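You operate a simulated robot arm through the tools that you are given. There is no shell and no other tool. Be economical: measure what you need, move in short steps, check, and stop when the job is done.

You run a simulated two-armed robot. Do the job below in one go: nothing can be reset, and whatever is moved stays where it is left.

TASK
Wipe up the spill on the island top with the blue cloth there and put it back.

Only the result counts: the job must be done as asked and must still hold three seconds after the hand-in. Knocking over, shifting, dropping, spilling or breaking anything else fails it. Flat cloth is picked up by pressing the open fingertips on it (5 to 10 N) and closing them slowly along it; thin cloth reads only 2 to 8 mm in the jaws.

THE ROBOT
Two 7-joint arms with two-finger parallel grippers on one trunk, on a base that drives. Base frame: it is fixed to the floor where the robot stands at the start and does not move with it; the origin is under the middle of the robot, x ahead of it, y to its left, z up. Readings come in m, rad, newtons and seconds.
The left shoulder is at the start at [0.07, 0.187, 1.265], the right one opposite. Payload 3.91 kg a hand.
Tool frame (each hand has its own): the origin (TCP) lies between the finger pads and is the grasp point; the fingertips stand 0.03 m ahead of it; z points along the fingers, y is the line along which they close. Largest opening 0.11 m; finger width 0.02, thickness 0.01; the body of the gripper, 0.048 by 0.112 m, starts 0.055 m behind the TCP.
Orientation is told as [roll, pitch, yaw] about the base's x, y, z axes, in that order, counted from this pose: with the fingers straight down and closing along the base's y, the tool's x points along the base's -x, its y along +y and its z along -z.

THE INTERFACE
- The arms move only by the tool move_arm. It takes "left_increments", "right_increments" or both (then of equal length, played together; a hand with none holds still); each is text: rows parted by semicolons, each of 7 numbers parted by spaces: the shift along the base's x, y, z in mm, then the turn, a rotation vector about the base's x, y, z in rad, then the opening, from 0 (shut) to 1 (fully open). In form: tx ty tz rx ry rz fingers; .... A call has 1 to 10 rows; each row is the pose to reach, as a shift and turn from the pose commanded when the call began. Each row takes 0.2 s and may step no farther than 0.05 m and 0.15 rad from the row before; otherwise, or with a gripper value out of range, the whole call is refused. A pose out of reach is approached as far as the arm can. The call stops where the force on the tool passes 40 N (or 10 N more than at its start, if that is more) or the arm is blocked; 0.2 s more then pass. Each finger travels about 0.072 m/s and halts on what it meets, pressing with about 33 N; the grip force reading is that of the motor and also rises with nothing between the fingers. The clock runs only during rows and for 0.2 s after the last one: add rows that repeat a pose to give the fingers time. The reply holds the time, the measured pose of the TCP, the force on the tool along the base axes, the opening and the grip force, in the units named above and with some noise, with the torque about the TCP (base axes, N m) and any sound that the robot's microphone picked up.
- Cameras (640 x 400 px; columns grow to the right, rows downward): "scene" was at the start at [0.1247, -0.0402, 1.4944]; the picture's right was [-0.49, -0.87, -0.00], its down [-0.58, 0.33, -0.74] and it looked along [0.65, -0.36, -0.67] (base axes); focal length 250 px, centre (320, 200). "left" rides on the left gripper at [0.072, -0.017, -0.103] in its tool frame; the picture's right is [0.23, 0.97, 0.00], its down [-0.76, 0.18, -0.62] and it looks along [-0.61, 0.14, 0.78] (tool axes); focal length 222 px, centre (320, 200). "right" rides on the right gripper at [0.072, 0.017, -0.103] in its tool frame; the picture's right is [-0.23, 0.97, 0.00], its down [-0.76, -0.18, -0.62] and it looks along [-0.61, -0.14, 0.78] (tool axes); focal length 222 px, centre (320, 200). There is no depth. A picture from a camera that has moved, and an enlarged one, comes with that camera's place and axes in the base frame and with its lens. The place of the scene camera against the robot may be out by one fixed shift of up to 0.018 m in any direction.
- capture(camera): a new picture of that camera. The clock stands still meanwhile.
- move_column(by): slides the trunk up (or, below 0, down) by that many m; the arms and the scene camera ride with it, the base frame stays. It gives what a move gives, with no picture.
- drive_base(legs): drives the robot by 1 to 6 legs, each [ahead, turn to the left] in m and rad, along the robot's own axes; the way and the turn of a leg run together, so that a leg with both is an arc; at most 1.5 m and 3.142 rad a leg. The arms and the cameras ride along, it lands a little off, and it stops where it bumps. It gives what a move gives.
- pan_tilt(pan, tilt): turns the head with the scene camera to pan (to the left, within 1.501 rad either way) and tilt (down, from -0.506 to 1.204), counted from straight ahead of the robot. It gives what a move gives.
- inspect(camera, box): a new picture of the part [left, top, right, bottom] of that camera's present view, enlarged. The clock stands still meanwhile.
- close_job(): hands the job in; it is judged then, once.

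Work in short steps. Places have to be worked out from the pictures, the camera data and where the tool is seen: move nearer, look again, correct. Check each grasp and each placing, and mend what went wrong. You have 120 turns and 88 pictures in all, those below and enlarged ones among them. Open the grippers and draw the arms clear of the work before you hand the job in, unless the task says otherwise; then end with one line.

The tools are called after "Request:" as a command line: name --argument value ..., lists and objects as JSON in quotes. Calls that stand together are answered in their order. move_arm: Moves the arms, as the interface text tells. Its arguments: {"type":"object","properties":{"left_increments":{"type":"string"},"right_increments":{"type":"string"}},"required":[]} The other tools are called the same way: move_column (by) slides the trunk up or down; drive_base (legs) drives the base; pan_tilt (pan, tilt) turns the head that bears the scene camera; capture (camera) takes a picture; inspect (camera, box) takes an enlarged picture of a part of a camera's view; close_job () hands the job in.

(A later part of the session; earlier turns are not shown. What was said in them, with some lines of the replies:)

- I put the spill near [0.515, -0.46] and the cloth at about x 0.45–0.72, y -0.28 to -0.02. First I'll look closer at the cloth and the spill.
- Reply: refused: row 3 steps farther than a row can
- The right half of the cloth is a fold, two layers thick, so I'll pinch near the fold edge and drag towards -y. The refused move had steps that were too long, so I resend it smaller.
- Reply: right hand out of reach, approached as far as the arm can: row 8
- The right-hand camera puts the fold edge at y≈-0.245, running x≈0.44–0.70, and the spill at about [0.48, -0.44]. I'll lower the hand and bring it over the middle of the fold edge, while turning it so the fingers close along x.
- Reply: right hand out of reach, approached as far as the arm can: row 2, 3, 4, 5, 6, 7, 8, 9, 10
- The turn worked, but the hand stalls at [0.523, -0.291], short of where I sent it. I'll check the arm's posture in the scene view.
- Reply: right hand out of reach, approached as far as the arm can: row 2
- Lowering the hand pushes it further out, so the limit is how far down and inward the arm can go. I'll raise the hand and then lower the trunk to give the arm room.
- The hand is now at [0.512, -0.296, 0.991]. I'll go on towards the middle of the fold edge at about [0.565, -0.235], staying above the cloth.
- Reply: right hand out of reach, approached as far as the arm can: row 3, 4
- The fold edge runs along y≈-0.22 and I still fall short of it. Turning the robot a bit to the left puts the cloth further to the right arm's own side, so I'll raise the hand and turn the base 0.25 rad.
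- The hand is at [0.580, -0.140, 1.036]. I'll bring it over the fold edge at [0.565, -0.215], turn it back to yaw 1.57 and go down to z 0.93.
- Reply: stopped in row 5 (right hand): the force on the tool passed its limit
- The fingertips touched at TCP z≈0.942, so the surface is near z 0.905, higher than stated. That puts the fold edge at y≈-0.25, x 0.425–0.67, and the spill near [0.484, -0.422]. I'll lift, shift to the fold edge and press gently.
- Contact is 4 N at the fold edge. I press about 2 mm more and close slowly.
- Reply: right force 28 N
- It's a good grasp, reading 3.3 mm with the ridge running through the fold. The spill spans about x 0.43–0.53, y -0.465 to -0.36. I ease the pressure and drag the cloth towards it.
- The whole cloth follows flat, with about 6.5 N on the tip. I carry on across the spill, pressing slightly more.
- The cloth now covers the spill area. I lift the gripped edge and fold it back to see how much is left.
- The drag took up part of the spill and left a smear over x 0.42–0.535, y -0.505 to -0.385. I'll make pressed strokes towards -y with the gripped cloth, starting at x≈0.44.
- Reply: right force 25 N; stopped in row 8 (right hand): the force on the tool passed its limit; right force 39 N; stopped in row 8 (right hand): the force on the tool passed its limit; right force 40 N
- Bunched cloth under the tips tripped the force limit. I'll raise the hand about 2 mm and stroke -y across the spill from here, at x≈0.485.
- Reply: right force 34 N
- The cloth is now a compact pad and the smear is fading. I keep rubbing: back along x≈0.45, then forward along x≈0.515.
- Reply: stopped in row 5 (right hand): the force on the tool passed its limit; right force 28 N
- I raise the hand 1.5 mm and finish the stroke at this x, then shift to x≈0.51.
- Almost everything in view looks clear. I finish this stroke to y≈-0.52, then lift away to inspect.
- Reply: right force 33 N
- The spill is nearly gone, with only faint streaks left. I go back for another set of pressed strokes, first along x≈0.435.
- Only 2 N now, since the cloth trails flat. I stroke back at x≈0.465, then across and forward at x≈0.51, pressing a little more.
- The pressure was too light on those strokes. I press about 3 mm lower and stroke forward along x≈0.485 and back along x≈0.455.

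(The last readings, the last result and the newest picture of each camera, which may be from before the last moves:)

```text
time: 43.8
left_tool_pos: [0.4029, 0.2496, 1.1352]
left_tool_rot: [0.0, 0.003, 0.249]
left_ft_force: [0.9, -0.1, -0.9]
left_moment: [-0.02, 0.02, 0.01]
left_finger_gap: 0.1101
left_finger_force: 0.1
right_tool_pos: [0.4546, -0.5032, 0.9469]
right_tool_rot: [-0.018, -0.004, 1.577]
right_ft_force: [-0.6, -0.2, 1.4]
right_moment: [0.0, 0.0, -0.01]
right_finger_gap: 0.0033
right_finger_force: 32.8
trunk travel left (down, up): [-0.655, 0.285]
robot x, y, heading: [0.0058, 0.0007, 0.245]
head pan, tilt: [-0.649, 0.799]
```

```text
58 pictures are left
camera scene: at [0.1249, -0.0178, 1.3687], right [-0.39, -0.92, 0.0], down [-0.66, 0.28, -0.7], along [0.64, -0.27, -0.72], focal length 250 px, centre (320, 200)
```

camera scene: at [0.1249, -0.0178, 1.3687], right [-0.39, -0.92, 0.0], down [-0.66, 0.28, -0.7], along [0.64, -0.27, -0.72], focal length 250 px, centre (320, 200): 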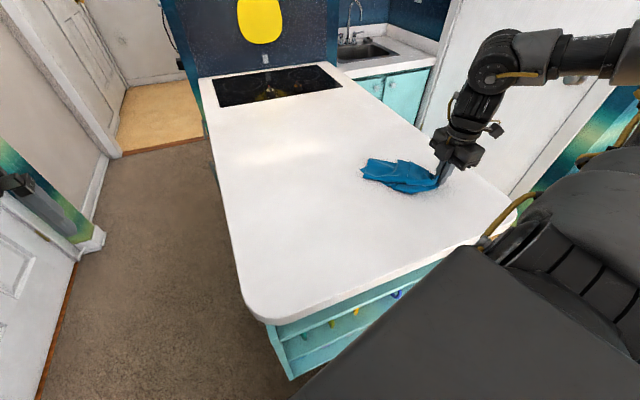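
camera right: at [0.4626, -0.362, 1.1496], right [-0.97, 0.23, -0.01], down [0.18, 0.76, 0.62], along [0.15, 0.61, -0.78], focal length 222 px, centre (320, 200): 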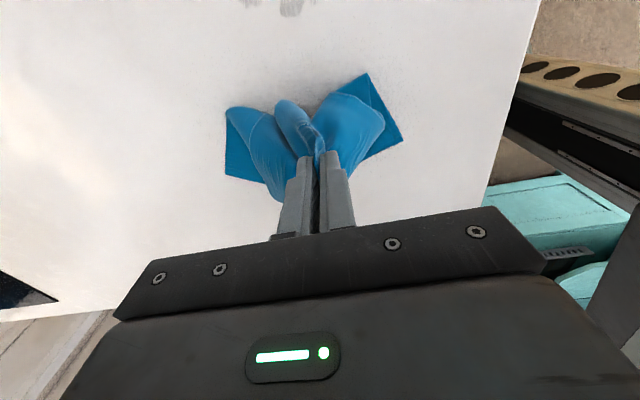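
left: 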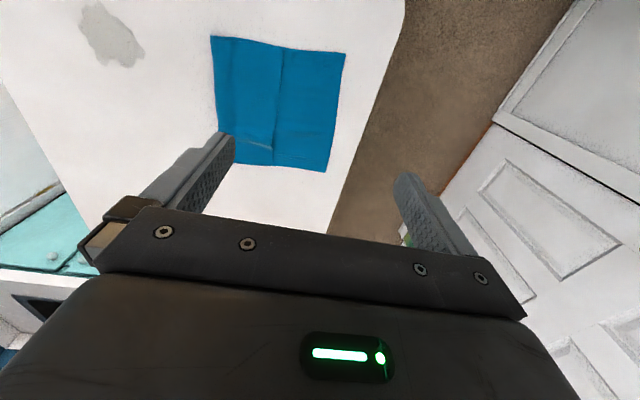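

There's still only about 1.4 N. I press 4 mm lower and stroke back along x≈0.455.

Request:
move_arm --right_increments "0 0 -2 0 0 0 0; 0 0 -4 0 0 0 0; 0 25 -4 0 0 0 0; 0 50 -4 0 0 0 0; 0 75 -4 0 0 0 0; 0 100 -4 0 0 0 0; 0 120 -4 0 0 0 0"

Request:
inspect --camera "scene" --box '[310, 140, 470, 240]'

```text
time: 45.4
left_tool_pos: [0.4005, 0.2504, 1.1347]
left_tool_rot: [-0.003, 0.0, 0.251]
left_ft_force: [0.1, 0.0, 0.5]
left_moment: [-0.01, 0.03, 0.0]
left_finger_gap: 0.1099
left_finger_force: 0.1
right_tool_pos: [0.4556, -0.3804, 0.9437]
right_tool_rot: [-0.021, -0.004, 1.577]
right_ft_force: [0.4, -3.3, 10.2]
right_moment: [-0.04, -0.04, -0.01]
right_finger_gap: 0.0034
right_finger_force: 33.0
trunk travel left (down, up): [-0.655, 0.285]
robot x, y, heading: [0.0011, 0.0012, 0.249]
head pan, tilt: [-0.649, 0.799]
```

```text
4.00 times, centred on (390, 190) of scene
camera zoom: at [0.1233, -0.0171, 1.3689], right [-0.39, -0.92, 0.0], down [-0.66, 0.28, -0.7], along [0.64, -0.27, -0.72], focal length 1001 px, centre (40, 240)
```

zoom: 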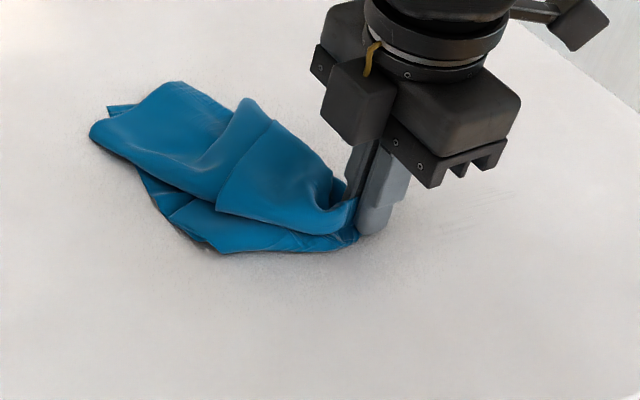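

10 N now, which is good. I make more strokes at this height: forward along x≈0.485 and back along x≈0.515.

Request:
move_arm --right_increments "25 5 -0.5 0 0 0 0; 30 -25 -0.5 0 0 0 0; 30 -55 -0.5 0 0 0 0; 30 -85 -0.5 0 0 0 0; 30 -115 -0.5 0 0 0 0; 30 -140 -0.5 0 0 0 0; 55 -140 -0.5 0 0 0 0; 55 -110 -0.5 0 0 0 0; 55 -80 -0.5 0 0 0 0; 55 -50 -0.5 0 0 0 0"

Request:
move_arm --right_increments "0 30 0 0 0 0 0; 0 60 0 0 0 0 0; 0 100 40 0 0 0 0; 0 130 80 0 0 0 0; 0 170 100 0 0 0 0; 0 210 120 0 0 0 0"

Request:
inspect --camera "scene" --box '[310, 140, 470, 240]'

```text
time: 47.6
left_tool_pos: [0.4001, 0.2511, 1.1346]
left_tool_rot: [0.0, 0.0, 0.249]
left_ft_force: [1.3, 0.9, 0.1]
left_moment: [0.01, -0.01, -0.02]
left_finger_gap: 0.1099
left_finger_force: 0.3
right_tool_pos: [0.5101, -0.4299, 0.9434]
right_tool_rot: [-0.021, -0.005, 1.577]
right_ft_force: [1.3, -2.2, 9.7]
right_moment: [-0.08, -0.06, -0.03]
right_finger_gap: 0.0032
right_finger_force: 32.8
trunk travel left (down, up): [-0.655, 0.285]
robot x, y, heading: [0.0047, -0.0004, 0.245]
head pan, tilt: [-0.649, 0.799]
```

```text
refused: row 3 steps farther than a row can; nothing moved
```

```text
4.00 times, centred on (390, 190) of scene
camera zoom: at [0.1232, -0.017, 1.3688], right [-0.39, -0.92, 0.0], down [-0.66, 0.28, -0.7], along [0.64, -0.27, -0.72], focal length 1001 px, centre (40, 240)
```

zoom: 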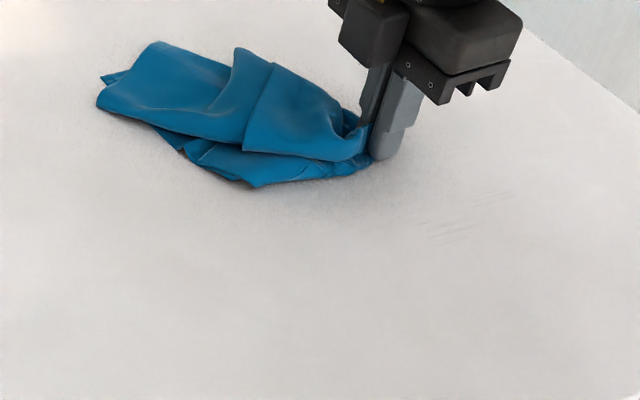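

Only faint streaks remain, near x 0.43–0.465, y -0.42 to -0.51. I go over those.

Request:
move_arm --right_increments "-25 20 0 0 0 0 0; -50 40 0 0 0 0 0; -75 45 -0.5 0 0 0 0; -75 15 -0.5 0 0 0 0; -75 -15 -0.5 0 0 0 0; -75 -45 -0.5 0 0 0 0; -75 -75 -0.5 0 0 0 0; -75 -95 -0.5 0 0 0 0; -60 -95 -0.5 0 0 0 0; -60 -70 -0.5 0 0 0 0"

Request:
move_arm --right_increments "0 30 0 0 0 0 0; 0 60 0 0 0 0 0; 0 95 0 0 0 0 0; 15 95 0 0 0 0 0; 15 65 0 0 0 0 0; 15 35 0 0 0 0 0; 15 5 0 0 0 0 0; 15 -25 0 0 0 0 0; 5 -25 0 0 0 0 0; 5 0 0 0 0 0 0"

Request:
move_arm --right_increments "0 30 0 0 0 0 0; 0 60 5 0 0 0 0; 0 90 35 0 0 0 0; 0 120 65 0 0 0 0; 0 155 90 0 0 0 0; 0 190 110 0 0 0 0; 0 230 120 0 0 0 0"

Request:
inspect --camera "scene" --box '[310, 140, 470, 240]'

```text
time: 49.8
left_tool_pos: [0.3988, 0.2528, 1.1359]
left_tool_rot: [-0.002, -0.003, 0.252]
left_ft_force: [-0.3, -0.1, 0.2]
left_moment: [-0.01, 0.0, 0.03]
left_finger_gap: 0.11
left_finger_force: 0.0
right_tool_pos: [0.4512, -0.4996, 0.9425]
right_tool_rot: [-0.026, 0.0, 1.577]
right_ft_force: [0.0, -10.0, 33.6]
right_moment: [-0.15, -0.12, -0.07]
right_finger_gap: 0.0034
right_finger_force: 33.2
trunk travel left (down, up): [-0.655, 0.285]
robot x, y, heading: [0.001, -0.0015, 0.247]
head pan, tilt: [-0.649, 0.799]
```

```text
time: 50.3
left_tool_pos: [0.3997, 0.2508, 1.1341]
left_tool_rot: [-0.001, 0.0, 0.251]
left_ft_force: [-0.2, 1.2, 0.1]
left_moment: [-0.01, -0.02, 0.01]
left_finger_gap: 0.1099
left_finger_force: 0.1
right_tool_pos: [0.4493, -0.4573, 0.9421]
right_tool_rot: [-0.025, 0.001, 1.574]
right_ft_force: [-6.1, -0.5, 22.7]
right_moment: [0.15, 0.21, 0.02]
right_finger_gap: 0.0032
right_finger_force: 33.4
trunk travel left (down, up): [-0.655, 0.285]
robot x, y, heading: [0.0006, -0.0002, 0.247]
head pan, tilt: [-0.649, 0.799]
stopped in row 2 (right hand): the force on the tool passed its limit (the readings are from after the stop); the commanded pose is now the measured one
```

```text
time: 51.9
left_tool_pos: [0.4026, 0.2516, 1.1329]
left_tool_rot: [-0.001, 0.0, 0.25]
left_ft_force: [0.0, -0.3, -1.6]
left_moment: [-0.03, -0.01, 0.01]
left_finger_gap: 0.1101
left_finger_force: 0.0
right_tool_pos: [0.4538, -0.2272, 1.0619]
right_tool_rot: [-0.023, 0.0, 1.574]
right_ft_force: [-0.3, -0.1, 0.1]
right_moment: [0.0, 0.03, -0.02]
right_finger_gap: 0.0031
right_finger_force: 33.4
trunk travel left (down, up): [-0.655, 0.285]
robot x, y, heading: [0.0017, -0.0002, 0.245]
head pan, tilt: [-0.649, 0.799]
```

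```text
4.00 times, centred on (390, 190) of scene
camera zoom: at [0.1244, -0.0159, 1.3687], right [-0.39, -0.92, 0.0], down [-0.66, 0.28, -0.7], along [0.64, -0.27, -0.72], focal length 1001 px, centre (40, 240)
```

zoom: 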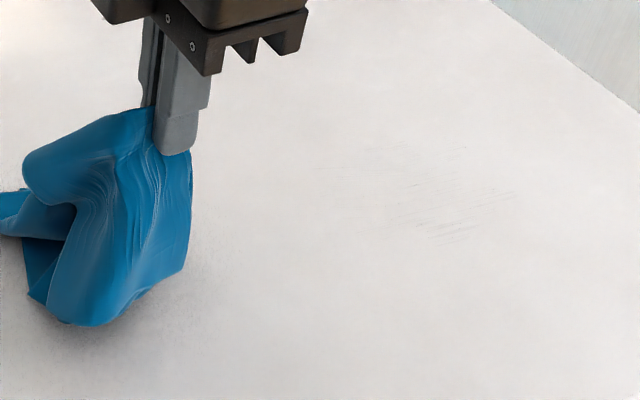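

It's almost clean. One more full raster over the area to take the last traces.

Request:
move_arm --right_increments "-5 -35 -30 0 0 0 0; -10 -70 -60 0 0 0 0; -15 -105 -90 0 0 0 0; -15 -135 -112 0 0 0 0; -15 -150 -117 0 0 0 0; -15 -180 -117.5 0 0 0 0; -15 -210 -117.5 0 0 0 0; -15 -240 -117.5 0 0 0 0; -15 -270 -117.5 0 0 0 0; -15 -295 -117.5 0 0 0 0"

Request:
move_arm --right_increments "17 0 -0.5 0 0 0 0; 17 30 -0.5 0 0 0 0; 17 60 0 0 0 0 0; 17 90 0 0 0 0 0; 17 120 0 0 0 0 0; 37 140 0 0 0 0 0; 37 110 0 0 0 0 0; 37 80 0 0 0 0 0; 37 45 0 0 0 0 0; 37 10 0 0 0 0 0"

Request:
move_arm --right_increments "17 0 0 0 0 0 0; 17 30 0 0 0 0 0; 17 60 0 0 0 0 0; 17 90 0 0 0 0 0; 17 120 0 0 0 0 0; 35 130 0 0 0 0 0; 35 100 0 0 0 0 0; 35 70 0 0 0 0 0; 35 35 0 0 0 0 0; 35 0 0 0 0 0 0"

Request:
capture --camera "scene"

```text
time: 54.1
left_tool_pos: [0.4003, 0.2511, 1.1357]
left_tool_rot: [-0.003, 0.0, 0.251]
left_ft_force: [-1.3, 1.0, 0.4]
left_moment: [-0.01, 0.01, 0.0]
left_finger_gap: 0.1102
left_finger_force: 0.1
right_tool_pos: [0.4336, -0.5242, 0.9441]
right_tool_rot: [-0.024, -0.003, 1.577]
right_ft_force: [0.2, 4.0, 11.1]
right_moment: [0.12, -0.01, 0.05]
right_finger_gap: 0.0029
right_finger_force: 33.1
trunk travel left (down, up): [-0.655, 0.285]
robot x, y, heading: [-0.0023, -0.0009, 0.249]
head pan, tilt: [-0.649, 0.799]
```

```text
time: 56.3
left_tool_pos: [0.401, 0.2484, 1.1361]
left_tool_rot: [0.002, 0.001, 0.25]
left_ft_force: [1.0, -0.3, -0.2]
left_moment: [0.0, -0.02, -0.01]
left_finger_gap: 0.1098
left_finger_force: 0.0
right_tool_pos: [0.4726, -0.5116, 0.9448]
right_tool_rot: [-0.025, -0.003, 1.576]
right_ft_force: [0.7, 0.5, 3.3]
right_moment: [0.08, -0.05, 0.03]
right_finger_gap: 0.003
right_finger_force: 33.1
trunk travel left (down, up): [-0.655, 0.285]
robot x, y, heading: [-0.0007, -0.0025, 0.246]
head pan, tilt: [-0.649, 0.799]
```

```text
time: 58.5
left_tool_pos: [0.4001, 0.2482, 1.1347]
left_tool_rot: [0.001, 0.0, 0.249]
left_ft_force: [-0.8, 0.6, 0.4]
left_moment: [0.02, -0.02, 0.0]
left_finger_gap: 0.1101
left_finger_force: 0.1
right_tool_pos: [0.5065, -0.5153, 0.945]
right_tool_rot: [-0.022, -0.004, 1.575]
right_ft_force: [0.4, 1.4, 3.0]
right_moment: [0.07, -0.03, 0.03]
right_finger_gap: 0.0031
right_finger_force: 33.1
trunk travel left (down, up): [-0.655, 0.285]
robot x, y, heading: [-0.0005, 0.0007, 0.245]
head pan, tilt: [-0.649, 0.799]
```

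```text
54 pictures are left
camera scene: at [0.1235, -0.0193, 1.3688], right [-0.39, -0.92, 0.0], down [-0.66, 0.28, -0.7], along [0.64, -0.27, -0.72], focal length 250 px, centre (320, 200)
```

scene: 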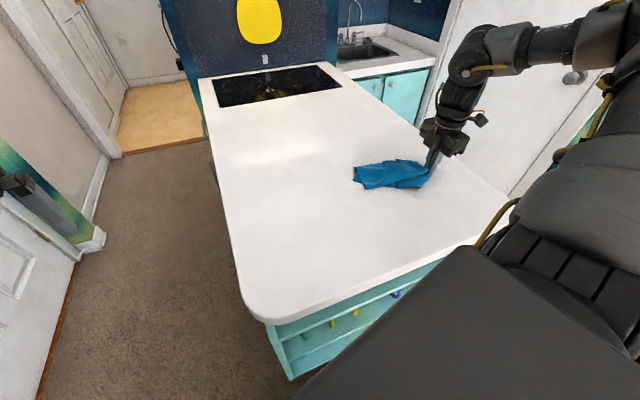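

The top looks clean. I lift the cloth so it hangs and unfolds, and look.

Request:
move_arm --right_increments "0 10 40 0 0 0 0; 0 30 80 0 0 0 0; 0 60 115 0 0 0 0; 5 95 145 0 0 0 0; 10 130 175 0 0 0 0; 15 165 205 0 0 0 0; 20 200 235 0 0 0 0; 25 230 255 0 0 0 0; 30 260 270 0 0 0 0; 30 270 280 0 0 0 0"

Request:
capture --camera "scene"

Request:
inspect --camera "scene" --box '[310, 140, 470, 240]'

```text
time: 60.7
left_tool_pos: [0.3999, 0.2493, 1.1357]
left_tool_rot: [0.001, 0.0, 0.249]
left_ft_force: [1.5, -0.1, -0.2]
left_moment: [0.01, -0.02, -0.02]
left_finger_gap: 0.11
left_finger_force: 0.0
right_tool_pos: [0.5327, -0.2454, 1.214]
right_tool_rot: [-0.026, -0.006, 1.574]
right_ft_force: [0.3, -0.4, -0.1]
right_moment: [0.0, -0.04, 0.0]
right_finger_gap: 0.0032
right_finger_force: 33.6
right hand out of reach, approached as far as the arm can: row 10
trunk travel left (down, up): [-0.655, 0.285]
robot x, y, heading: [0.0009, 0.0005, 0.244]
head pan, tilt: [-0.649, 0.799]
```

```text
53 pictures are left
camera scene: at [0.123, -0.0183, 1.3689], right [-0.39, -0.92, 0.0], down [-0.66, 0.28, -0.7], along [0.64, -0.27, -0.72], focal length 250 px, centre (320, 200)
```

scene: 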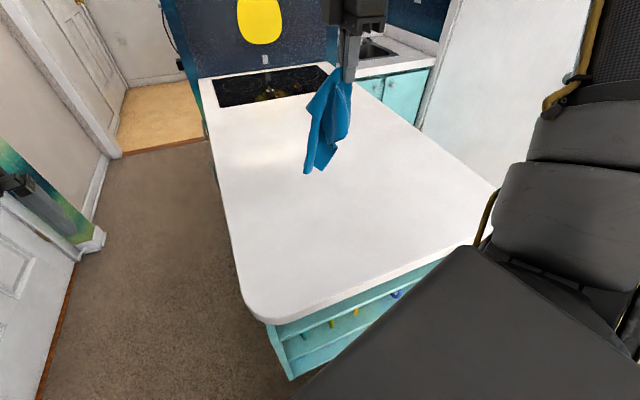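

```text
4.00 times, centred on (390, 190) of scene
camera zoom: at [0.123, -0.0183, 1.3689], right [-0.39, -0.92, 0.0], down [-0.66, 0.28, -0.7], along [0.64, -0.27, -0.72], focal length 1001 px, centre (40, 240)
```

zoom: 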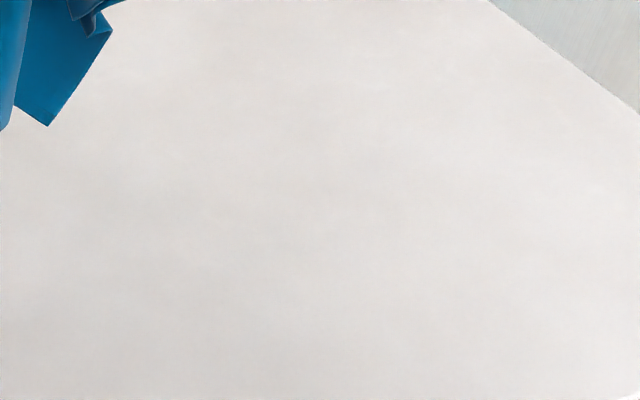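

The top is clean. To lay the cloth back from y≈0 towards y≈-0.245 I need reach further left, so I turn the base left another 0.3 rad with the cloth held up.

Request:
drive_base --legs '[[0, 0.3]]'

Request:
pan_tilt --pan -0.85 --tilt 0.75

Request:
capture --camera "scene"

```text
time: 62.1
left_tool_pos: [0.3108, 0.3547, 1.1356]
left_tool_rot: [0.002, 0.001, 0.546]
left_ft_force: [-0.5, 0.5, 0.4]
left_moment: [0.01, 0.0, -0.02]
left_finger_gap: 0.1098
left_finger_force: 0.0
right_tool_pos: [0.5823, -0.0799, 1.2127]
right_tool_rot: [-0.024, -0.006, 1.874]
right_ft_force: [-0.7, 0.5, 0.0]
right_moment: [-0.03, 0.01, -0.05]
right_finger_gap: 0.0031
right_finger_force: 33.2
trunk travel left (down, up): [-0.655, 0.285]
robot x, y, heading: [-0.0027, 0.0026, 0.547]
head pan, tilt: [-0.649, 0.799]
```

```text
time: 62.8
left_tool_pos: [0.3104, 0.3563, 1.1347]
left_tool_rot: [0.0, 0.001, 0.548]
left_ft_force: [0.2, 0.8, 0.2]
left_moment: [-0.01, 0.05, 0.01]
left_finger_gap: 0.1099
left_finger_force: 0.1
right_tool_pos: [0.5808, -0.0783, 1.2123]
right_tool_rot: [-0.025, -0.005, 1.874]
right_ft_force: [-1.3, 0.2, -0.7]
right_moment: [0.0, -0.03, -0.05]
right_finger_gap: 0.0033
right_finger_force: 32.9
trunk travel left (down, up): [-0.655, 0.285]
robot x, y, heading: [-0.0016, -0.0014, 0.543]
head pan, tilt: [-0.85, 0.75]
```

```text
51 pictures are left
camera scene: at [0.1233, 0.0026, 1.3728], right [-0.3, -0.95, 0.0], down [-0.65, 0.2, -0.73], along [0.7, -0.22, -0.68], focal length 250 px, centre (320, 200)
```

scene: 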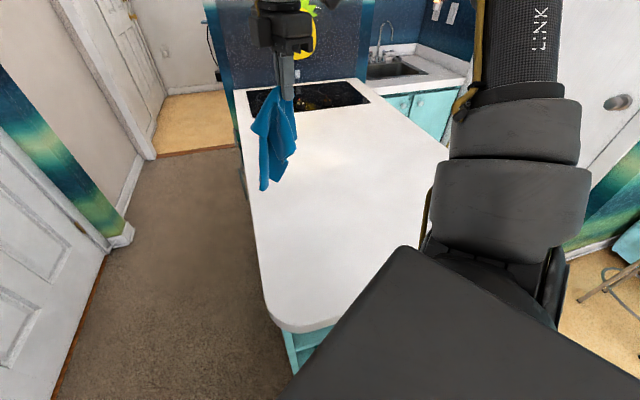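

The cloth hangs free over the island. I move to [0.55, -0.02] and straighten the yaw, then lay it down while moving towards -y.

Request:
move_arm --right_increments "-10 20 0 0 0 -0.1 0; -20 40 0 0 0 -0.2 0; -30 58 0 0 0 -0.3 0; -30 58 0 0 0 -0.3 0; -30 58 -20 0 0 -0.3 0; -30 56 -45 0 0 -0.3 0; -30 50 -75 0 0 -0.3 0; -30 35 -105 0 0 -0.3 0; -30 15 -130 0 0 -0.3 0; -30 -15 -155 0 0 -0.3 0"

Request:
capture --camera "scene"

```text
time: 65.0
left_tool_pos: [0.3106, 0.3545, 1.1356]
left_tool_rot: [0.002, -0.001, 0.548]
left_ft_force: [1.2, 0.3, 0.2]
left_moment: [0.03, -0.01, -0.05]
left_finger_gap: 0.11
left_finger_force: 0.1
right_tool_pos: [0.5502, -0.0965, 1.0568]
right_tool_rot: [-0.025, -0.006, 1.576]
right_ft_force: [0.0, 0.0, 0.4]
right_moment: [0.0, -0.01, 0.0]
right_finger_gap: 0.0032
right_finger_force: 32.6
right hand out of reach, approached as far as the arm can: row 1, 2, 3, 4, 5
trunk travel left (down, up): [-0.655, 0.285]
robot x, y, heading: [0.0021, 0.0031, 0.541]
head pan, tilt: [-0.85, 0.75]
```

```text
50 pictures are left
camera scene: at [0.124, 0.0, 1.3728], right [-0.3, -0.95, 0.0], down [-0.65, 0.21, -0.73], along [0.7, -0.22, -0.68], focal length 250 px, centre (320, 200)
```

scene: 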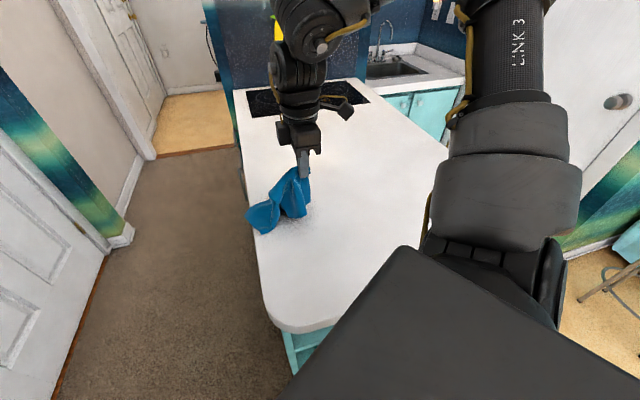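

The far end has touched down near the left edge. I continue laying it down towards y≈-0.25.

Request:
move_arm --right_increments "0 -25 -20 0 0 0 0; 0 -50 -40 0 0 0 0; 0 -75 -60 0 0 0 0; 0 -100 -80 0 0 0 0; 0 -125 -95 0 0 0 0; 0 -145 -106 0 0 0 0; 0 -155 -110 0 0 0 0"

Request:
capture --camera "scene"

Request:
inspect --camera "scene" --box '[220, 130, 420, 255]'

```text
time: 66.6
left_tool_pos: [0.3105, 0.3561, 1.1356]
left_tool_rot: [-0.001, 0.002, 0.547]
left_ft_force: [-0.3, 0.2, 0.3]
left_moment: [0.02, -0.01, -0.05]
left_finger_gap: 0.1102
left_finger_force: 0.0
right_tool_pos: [0.5533, -0.2487, 0.9487]
right_tool_rot: [-0.026, -0.006, 1.575]
right_ft_force: [0.2, 0.4, 1.0]
right_moment: [0.04, 0.0, 0.04]
right_finger_gap: 0.003
right_finger_force: 32.9
trunk travel left (down, up): [-0.655, 0.285]
robot x, y, heading: [0.0004, 0.0, 0.543]
head pan, tilt: [-0.85, 0.75]
```

```text
49 pictures are left
camera scene: at [0.1236, 0.0017, 1.3728], right [-0.3, -0.95, 0.0], down [-0.65, 0.2, -0.73], along [0.7, -0.22, -0.68], focal length 250 px, centre (320, 200)
```

scene: 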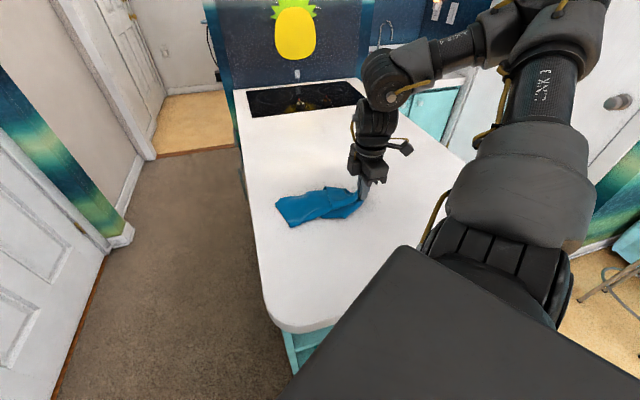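

```text
3.20 times, centred on (320, 192) of scene
camera zoom: at [0.1236, 0.0017, 1.3728], right [-0.3, -0.95, 0.0], down [-0.65, 0.2, -0.73], along [0.7, -0.22, -0.68], focal length 801 px, centre (320, 224)
```

zoom: 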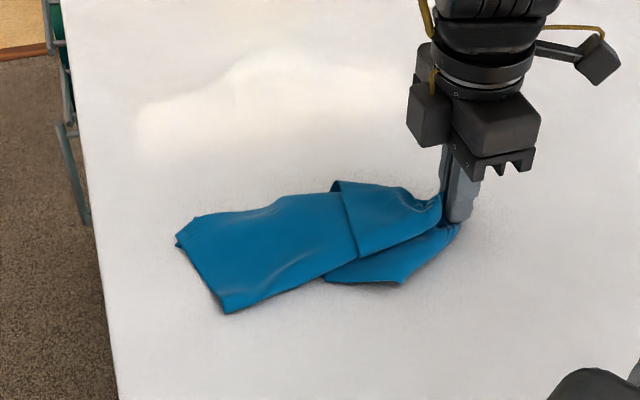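

It lies along its old place (y≈-0.25 to 0) but is gathered in x. I press lightly and open the fingers slowly to spread the gathered edge.

Request:
move_arm --right_increments "0 0 -2 0 0 0 0; 0 0 -3.5 0 0 0 0.05; 0 0 -3.5 0 0 0 0.15; 0 0 -3.5 0 0 0 0.25; 0 0 -3.5 0 0 0 0.4; 0 0 -3.5 0 0 0 0.55; 0 0 -3.5 0 0 0 0.7; 0 0 -3.5 0 0 0 0.85; 0 0 -3.5 0 0 0 1; 0 0 -3.5 0 0 0 1"

Request:
move_arm --right_increments "0 0 20 0 0 0 1; 0 -10 50 0 0 0 1; 0 -40 80 0 0 0 1; 0 -80 100 0 0 0 1; 0 -125 110 0 0 0 1"

Request:
capture --camera "scene"

Request:
inspect --camera "scene" --box '[220, 130, 420, 255]'

```text
time: 68.8
left_tool_pos: [0.3109, 0.3561, 1.1363]
left_tool_rot: [0.001, 0.002, 0.547]
left_ft_force: [0.1, -0.2, 0.0]
left_moment: [0.0, -0.01, 0.03]
left_finger_gap: 0.1099
left_finger_force: 0.2
right_tool_pos: [0.5516, -0.2495, 0.9451]
right_tool_rot: [-0.025, -0.006, 1.575]
right_ft_force: [0.1, -0.2, -0.3]
right_moment: [0.0, 0.02, 0.01]
right_finger_gap: 0.1098
right_finger_force: 0.0
trunk travel left (down, up): [-0.655, 0.285]
robot x, y, heading: [-0.0013, -0.0013, 0.545]
head pan, tilt: [-0.85, 0.75]
```

```text
time: 70.0
left_tool_pos: [0.3095, 0.354, 1.1361]
left_tool_rot: [0.003, 0.002, 0.549]
left_ft_force: [-0.8, -0.3, 0.4]
left_moment: [0.02, 0.0, -0.02]
left_finger_gap: 0.1103
left_finger_force: 0.0
right_tool_pos: [0.551, -0.3762, 1.055]
right_tool_rot: [-0.026, -0.007, 1.575]
right_ft_force: [0.1, -0.6, 0.3]
right_moment: [0.01, 0.01, 0.02]
right_finger_gap: 0.1098
right_finger_force: 0.1
trunk travel left (down, up): [-0.655, 0.285]
robot x, y, heading: [-0.0005, 0.004, 0.543]
head pan, tilt: [-0.85, 0.75]
```

```text
47 pictures are left
camera scene: at [0.1228, 0.0003, 1.3728], right [-0.3, -0.95, 0.0], down [-0.65, 0.21, -0.73], along [0.7, -0.22, -0.68], focal length 250 px, centre (320, 200)
```

scene: 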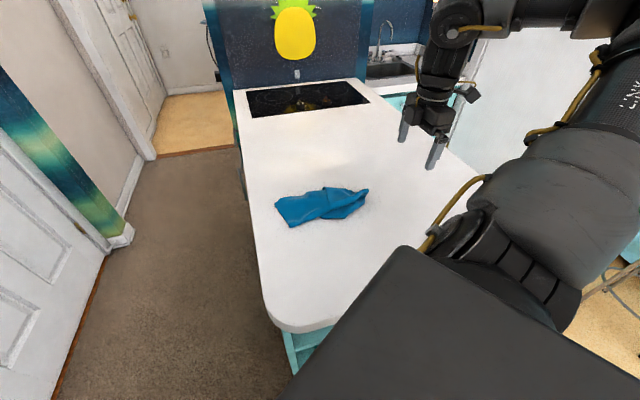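

```text
3.20 times, centred on (320, 192) of scene
camera zoom: at [0.1228, 0.0003, 1.3728], right [-0.3, -0.95, 0.0], down [-0.65, 0.21, -0.73], along [0.7, -0.22, -0.68], focal length 801 px, centre (320, 224)
```

zoom: 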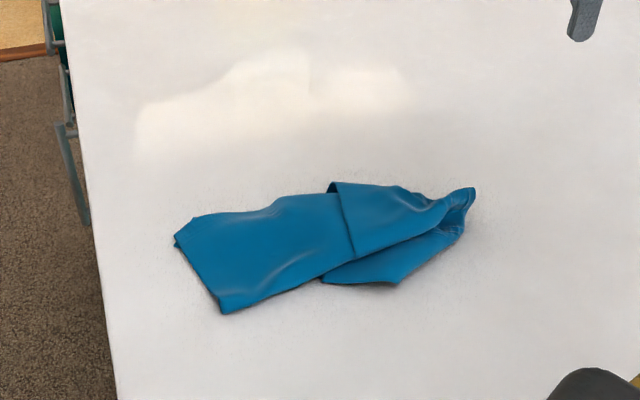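

The cloth lies centred at about [0.57, -0.145] against the original [0.55, -0.147], and it's released. I draw the arm back and check the spill area once more from close by.

Request:
move_arm --right_increments "-20 -40 20 0 0 0 1; -40 -80 40 0 0 0 1; -60 -120 60 0 0 0 1; -80 -160 80 0 0 0 1; -90 -190 100 0 0 0 1; -95 -215 120 0 0 0 1"

Request:
capture --camera "right"

Request:
inspect --camera "scene" --box '[330, 140, 490, 240]'

```text
time: 71.4
left_tool_pos: [0.3105, 0.3566, 1.1344]
left_tool_rot: [0.002, 0.001, 0.548]
left_ft_force: [0.3, 0.3, -0.7]
left_moment: [-0.01, 0.0, 0.0]
left_finger_gap: 0.1102
left_finger_force: 0.1
right_tool_pos: [0.4577, -0.5898, 1.1753]
right_tool_rot: [-0.023, -0.006, 1.574]
right_ft_force: [0.6, 0.4, -0.2]
right_moment: [0.0, 0.0, -0.02]
right_finger_gap: 0.1101
right_finger_force: 0.1
trunk travel left (down, up): [-0.655, 0.285]
robot x, y, heading: [-0.0023, -0.0022, 0.542]
head pan, tilt: [-0.85, 0.75]
```

```text
45 pictures are left
camera right: at [0.4379, -0.6634, 1.2777], right [-0.97, 0.22, -0.02], down [0.16, 0.76, 0.63], along [0.16, 0.61, -0.77], focal length 222 px, centre (320, 200)
```

right: 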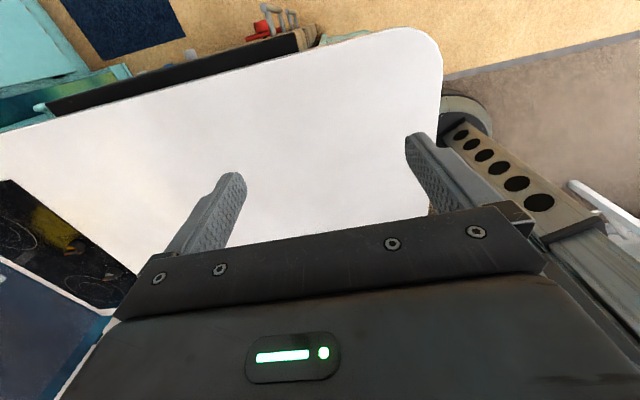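

```text
4.00 times, centred on (410, 190) of scene
camera zoom: at [0.1238, 0.0021, 1.3727], right [-0.3, -0.95, 0.0], down [-0.65, 0.2, -0.73], along [0.7, -0.22, -0.68], focal length 1001 px, centre (-40, 240)
```

zoom: 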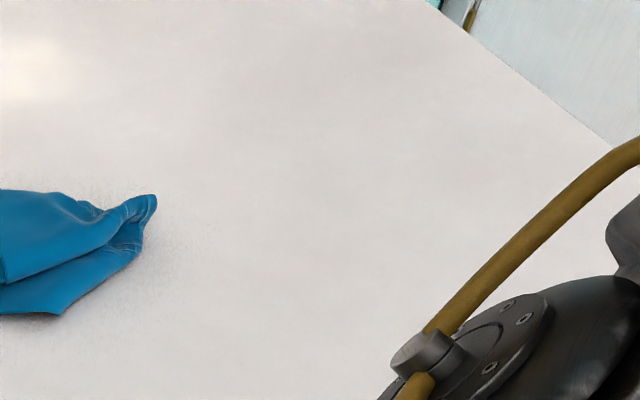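

The spill area is clean in both views, the cloth is back in its place, both grippers are open and the arms are clear. I hand in.

Request:
close_job

```text
The job is handed in.
```

I wiped up the spill and put the blue cloth back within about 2 cm of where it lay, though it is gathered narrower across its width rather than spread flat as it was.
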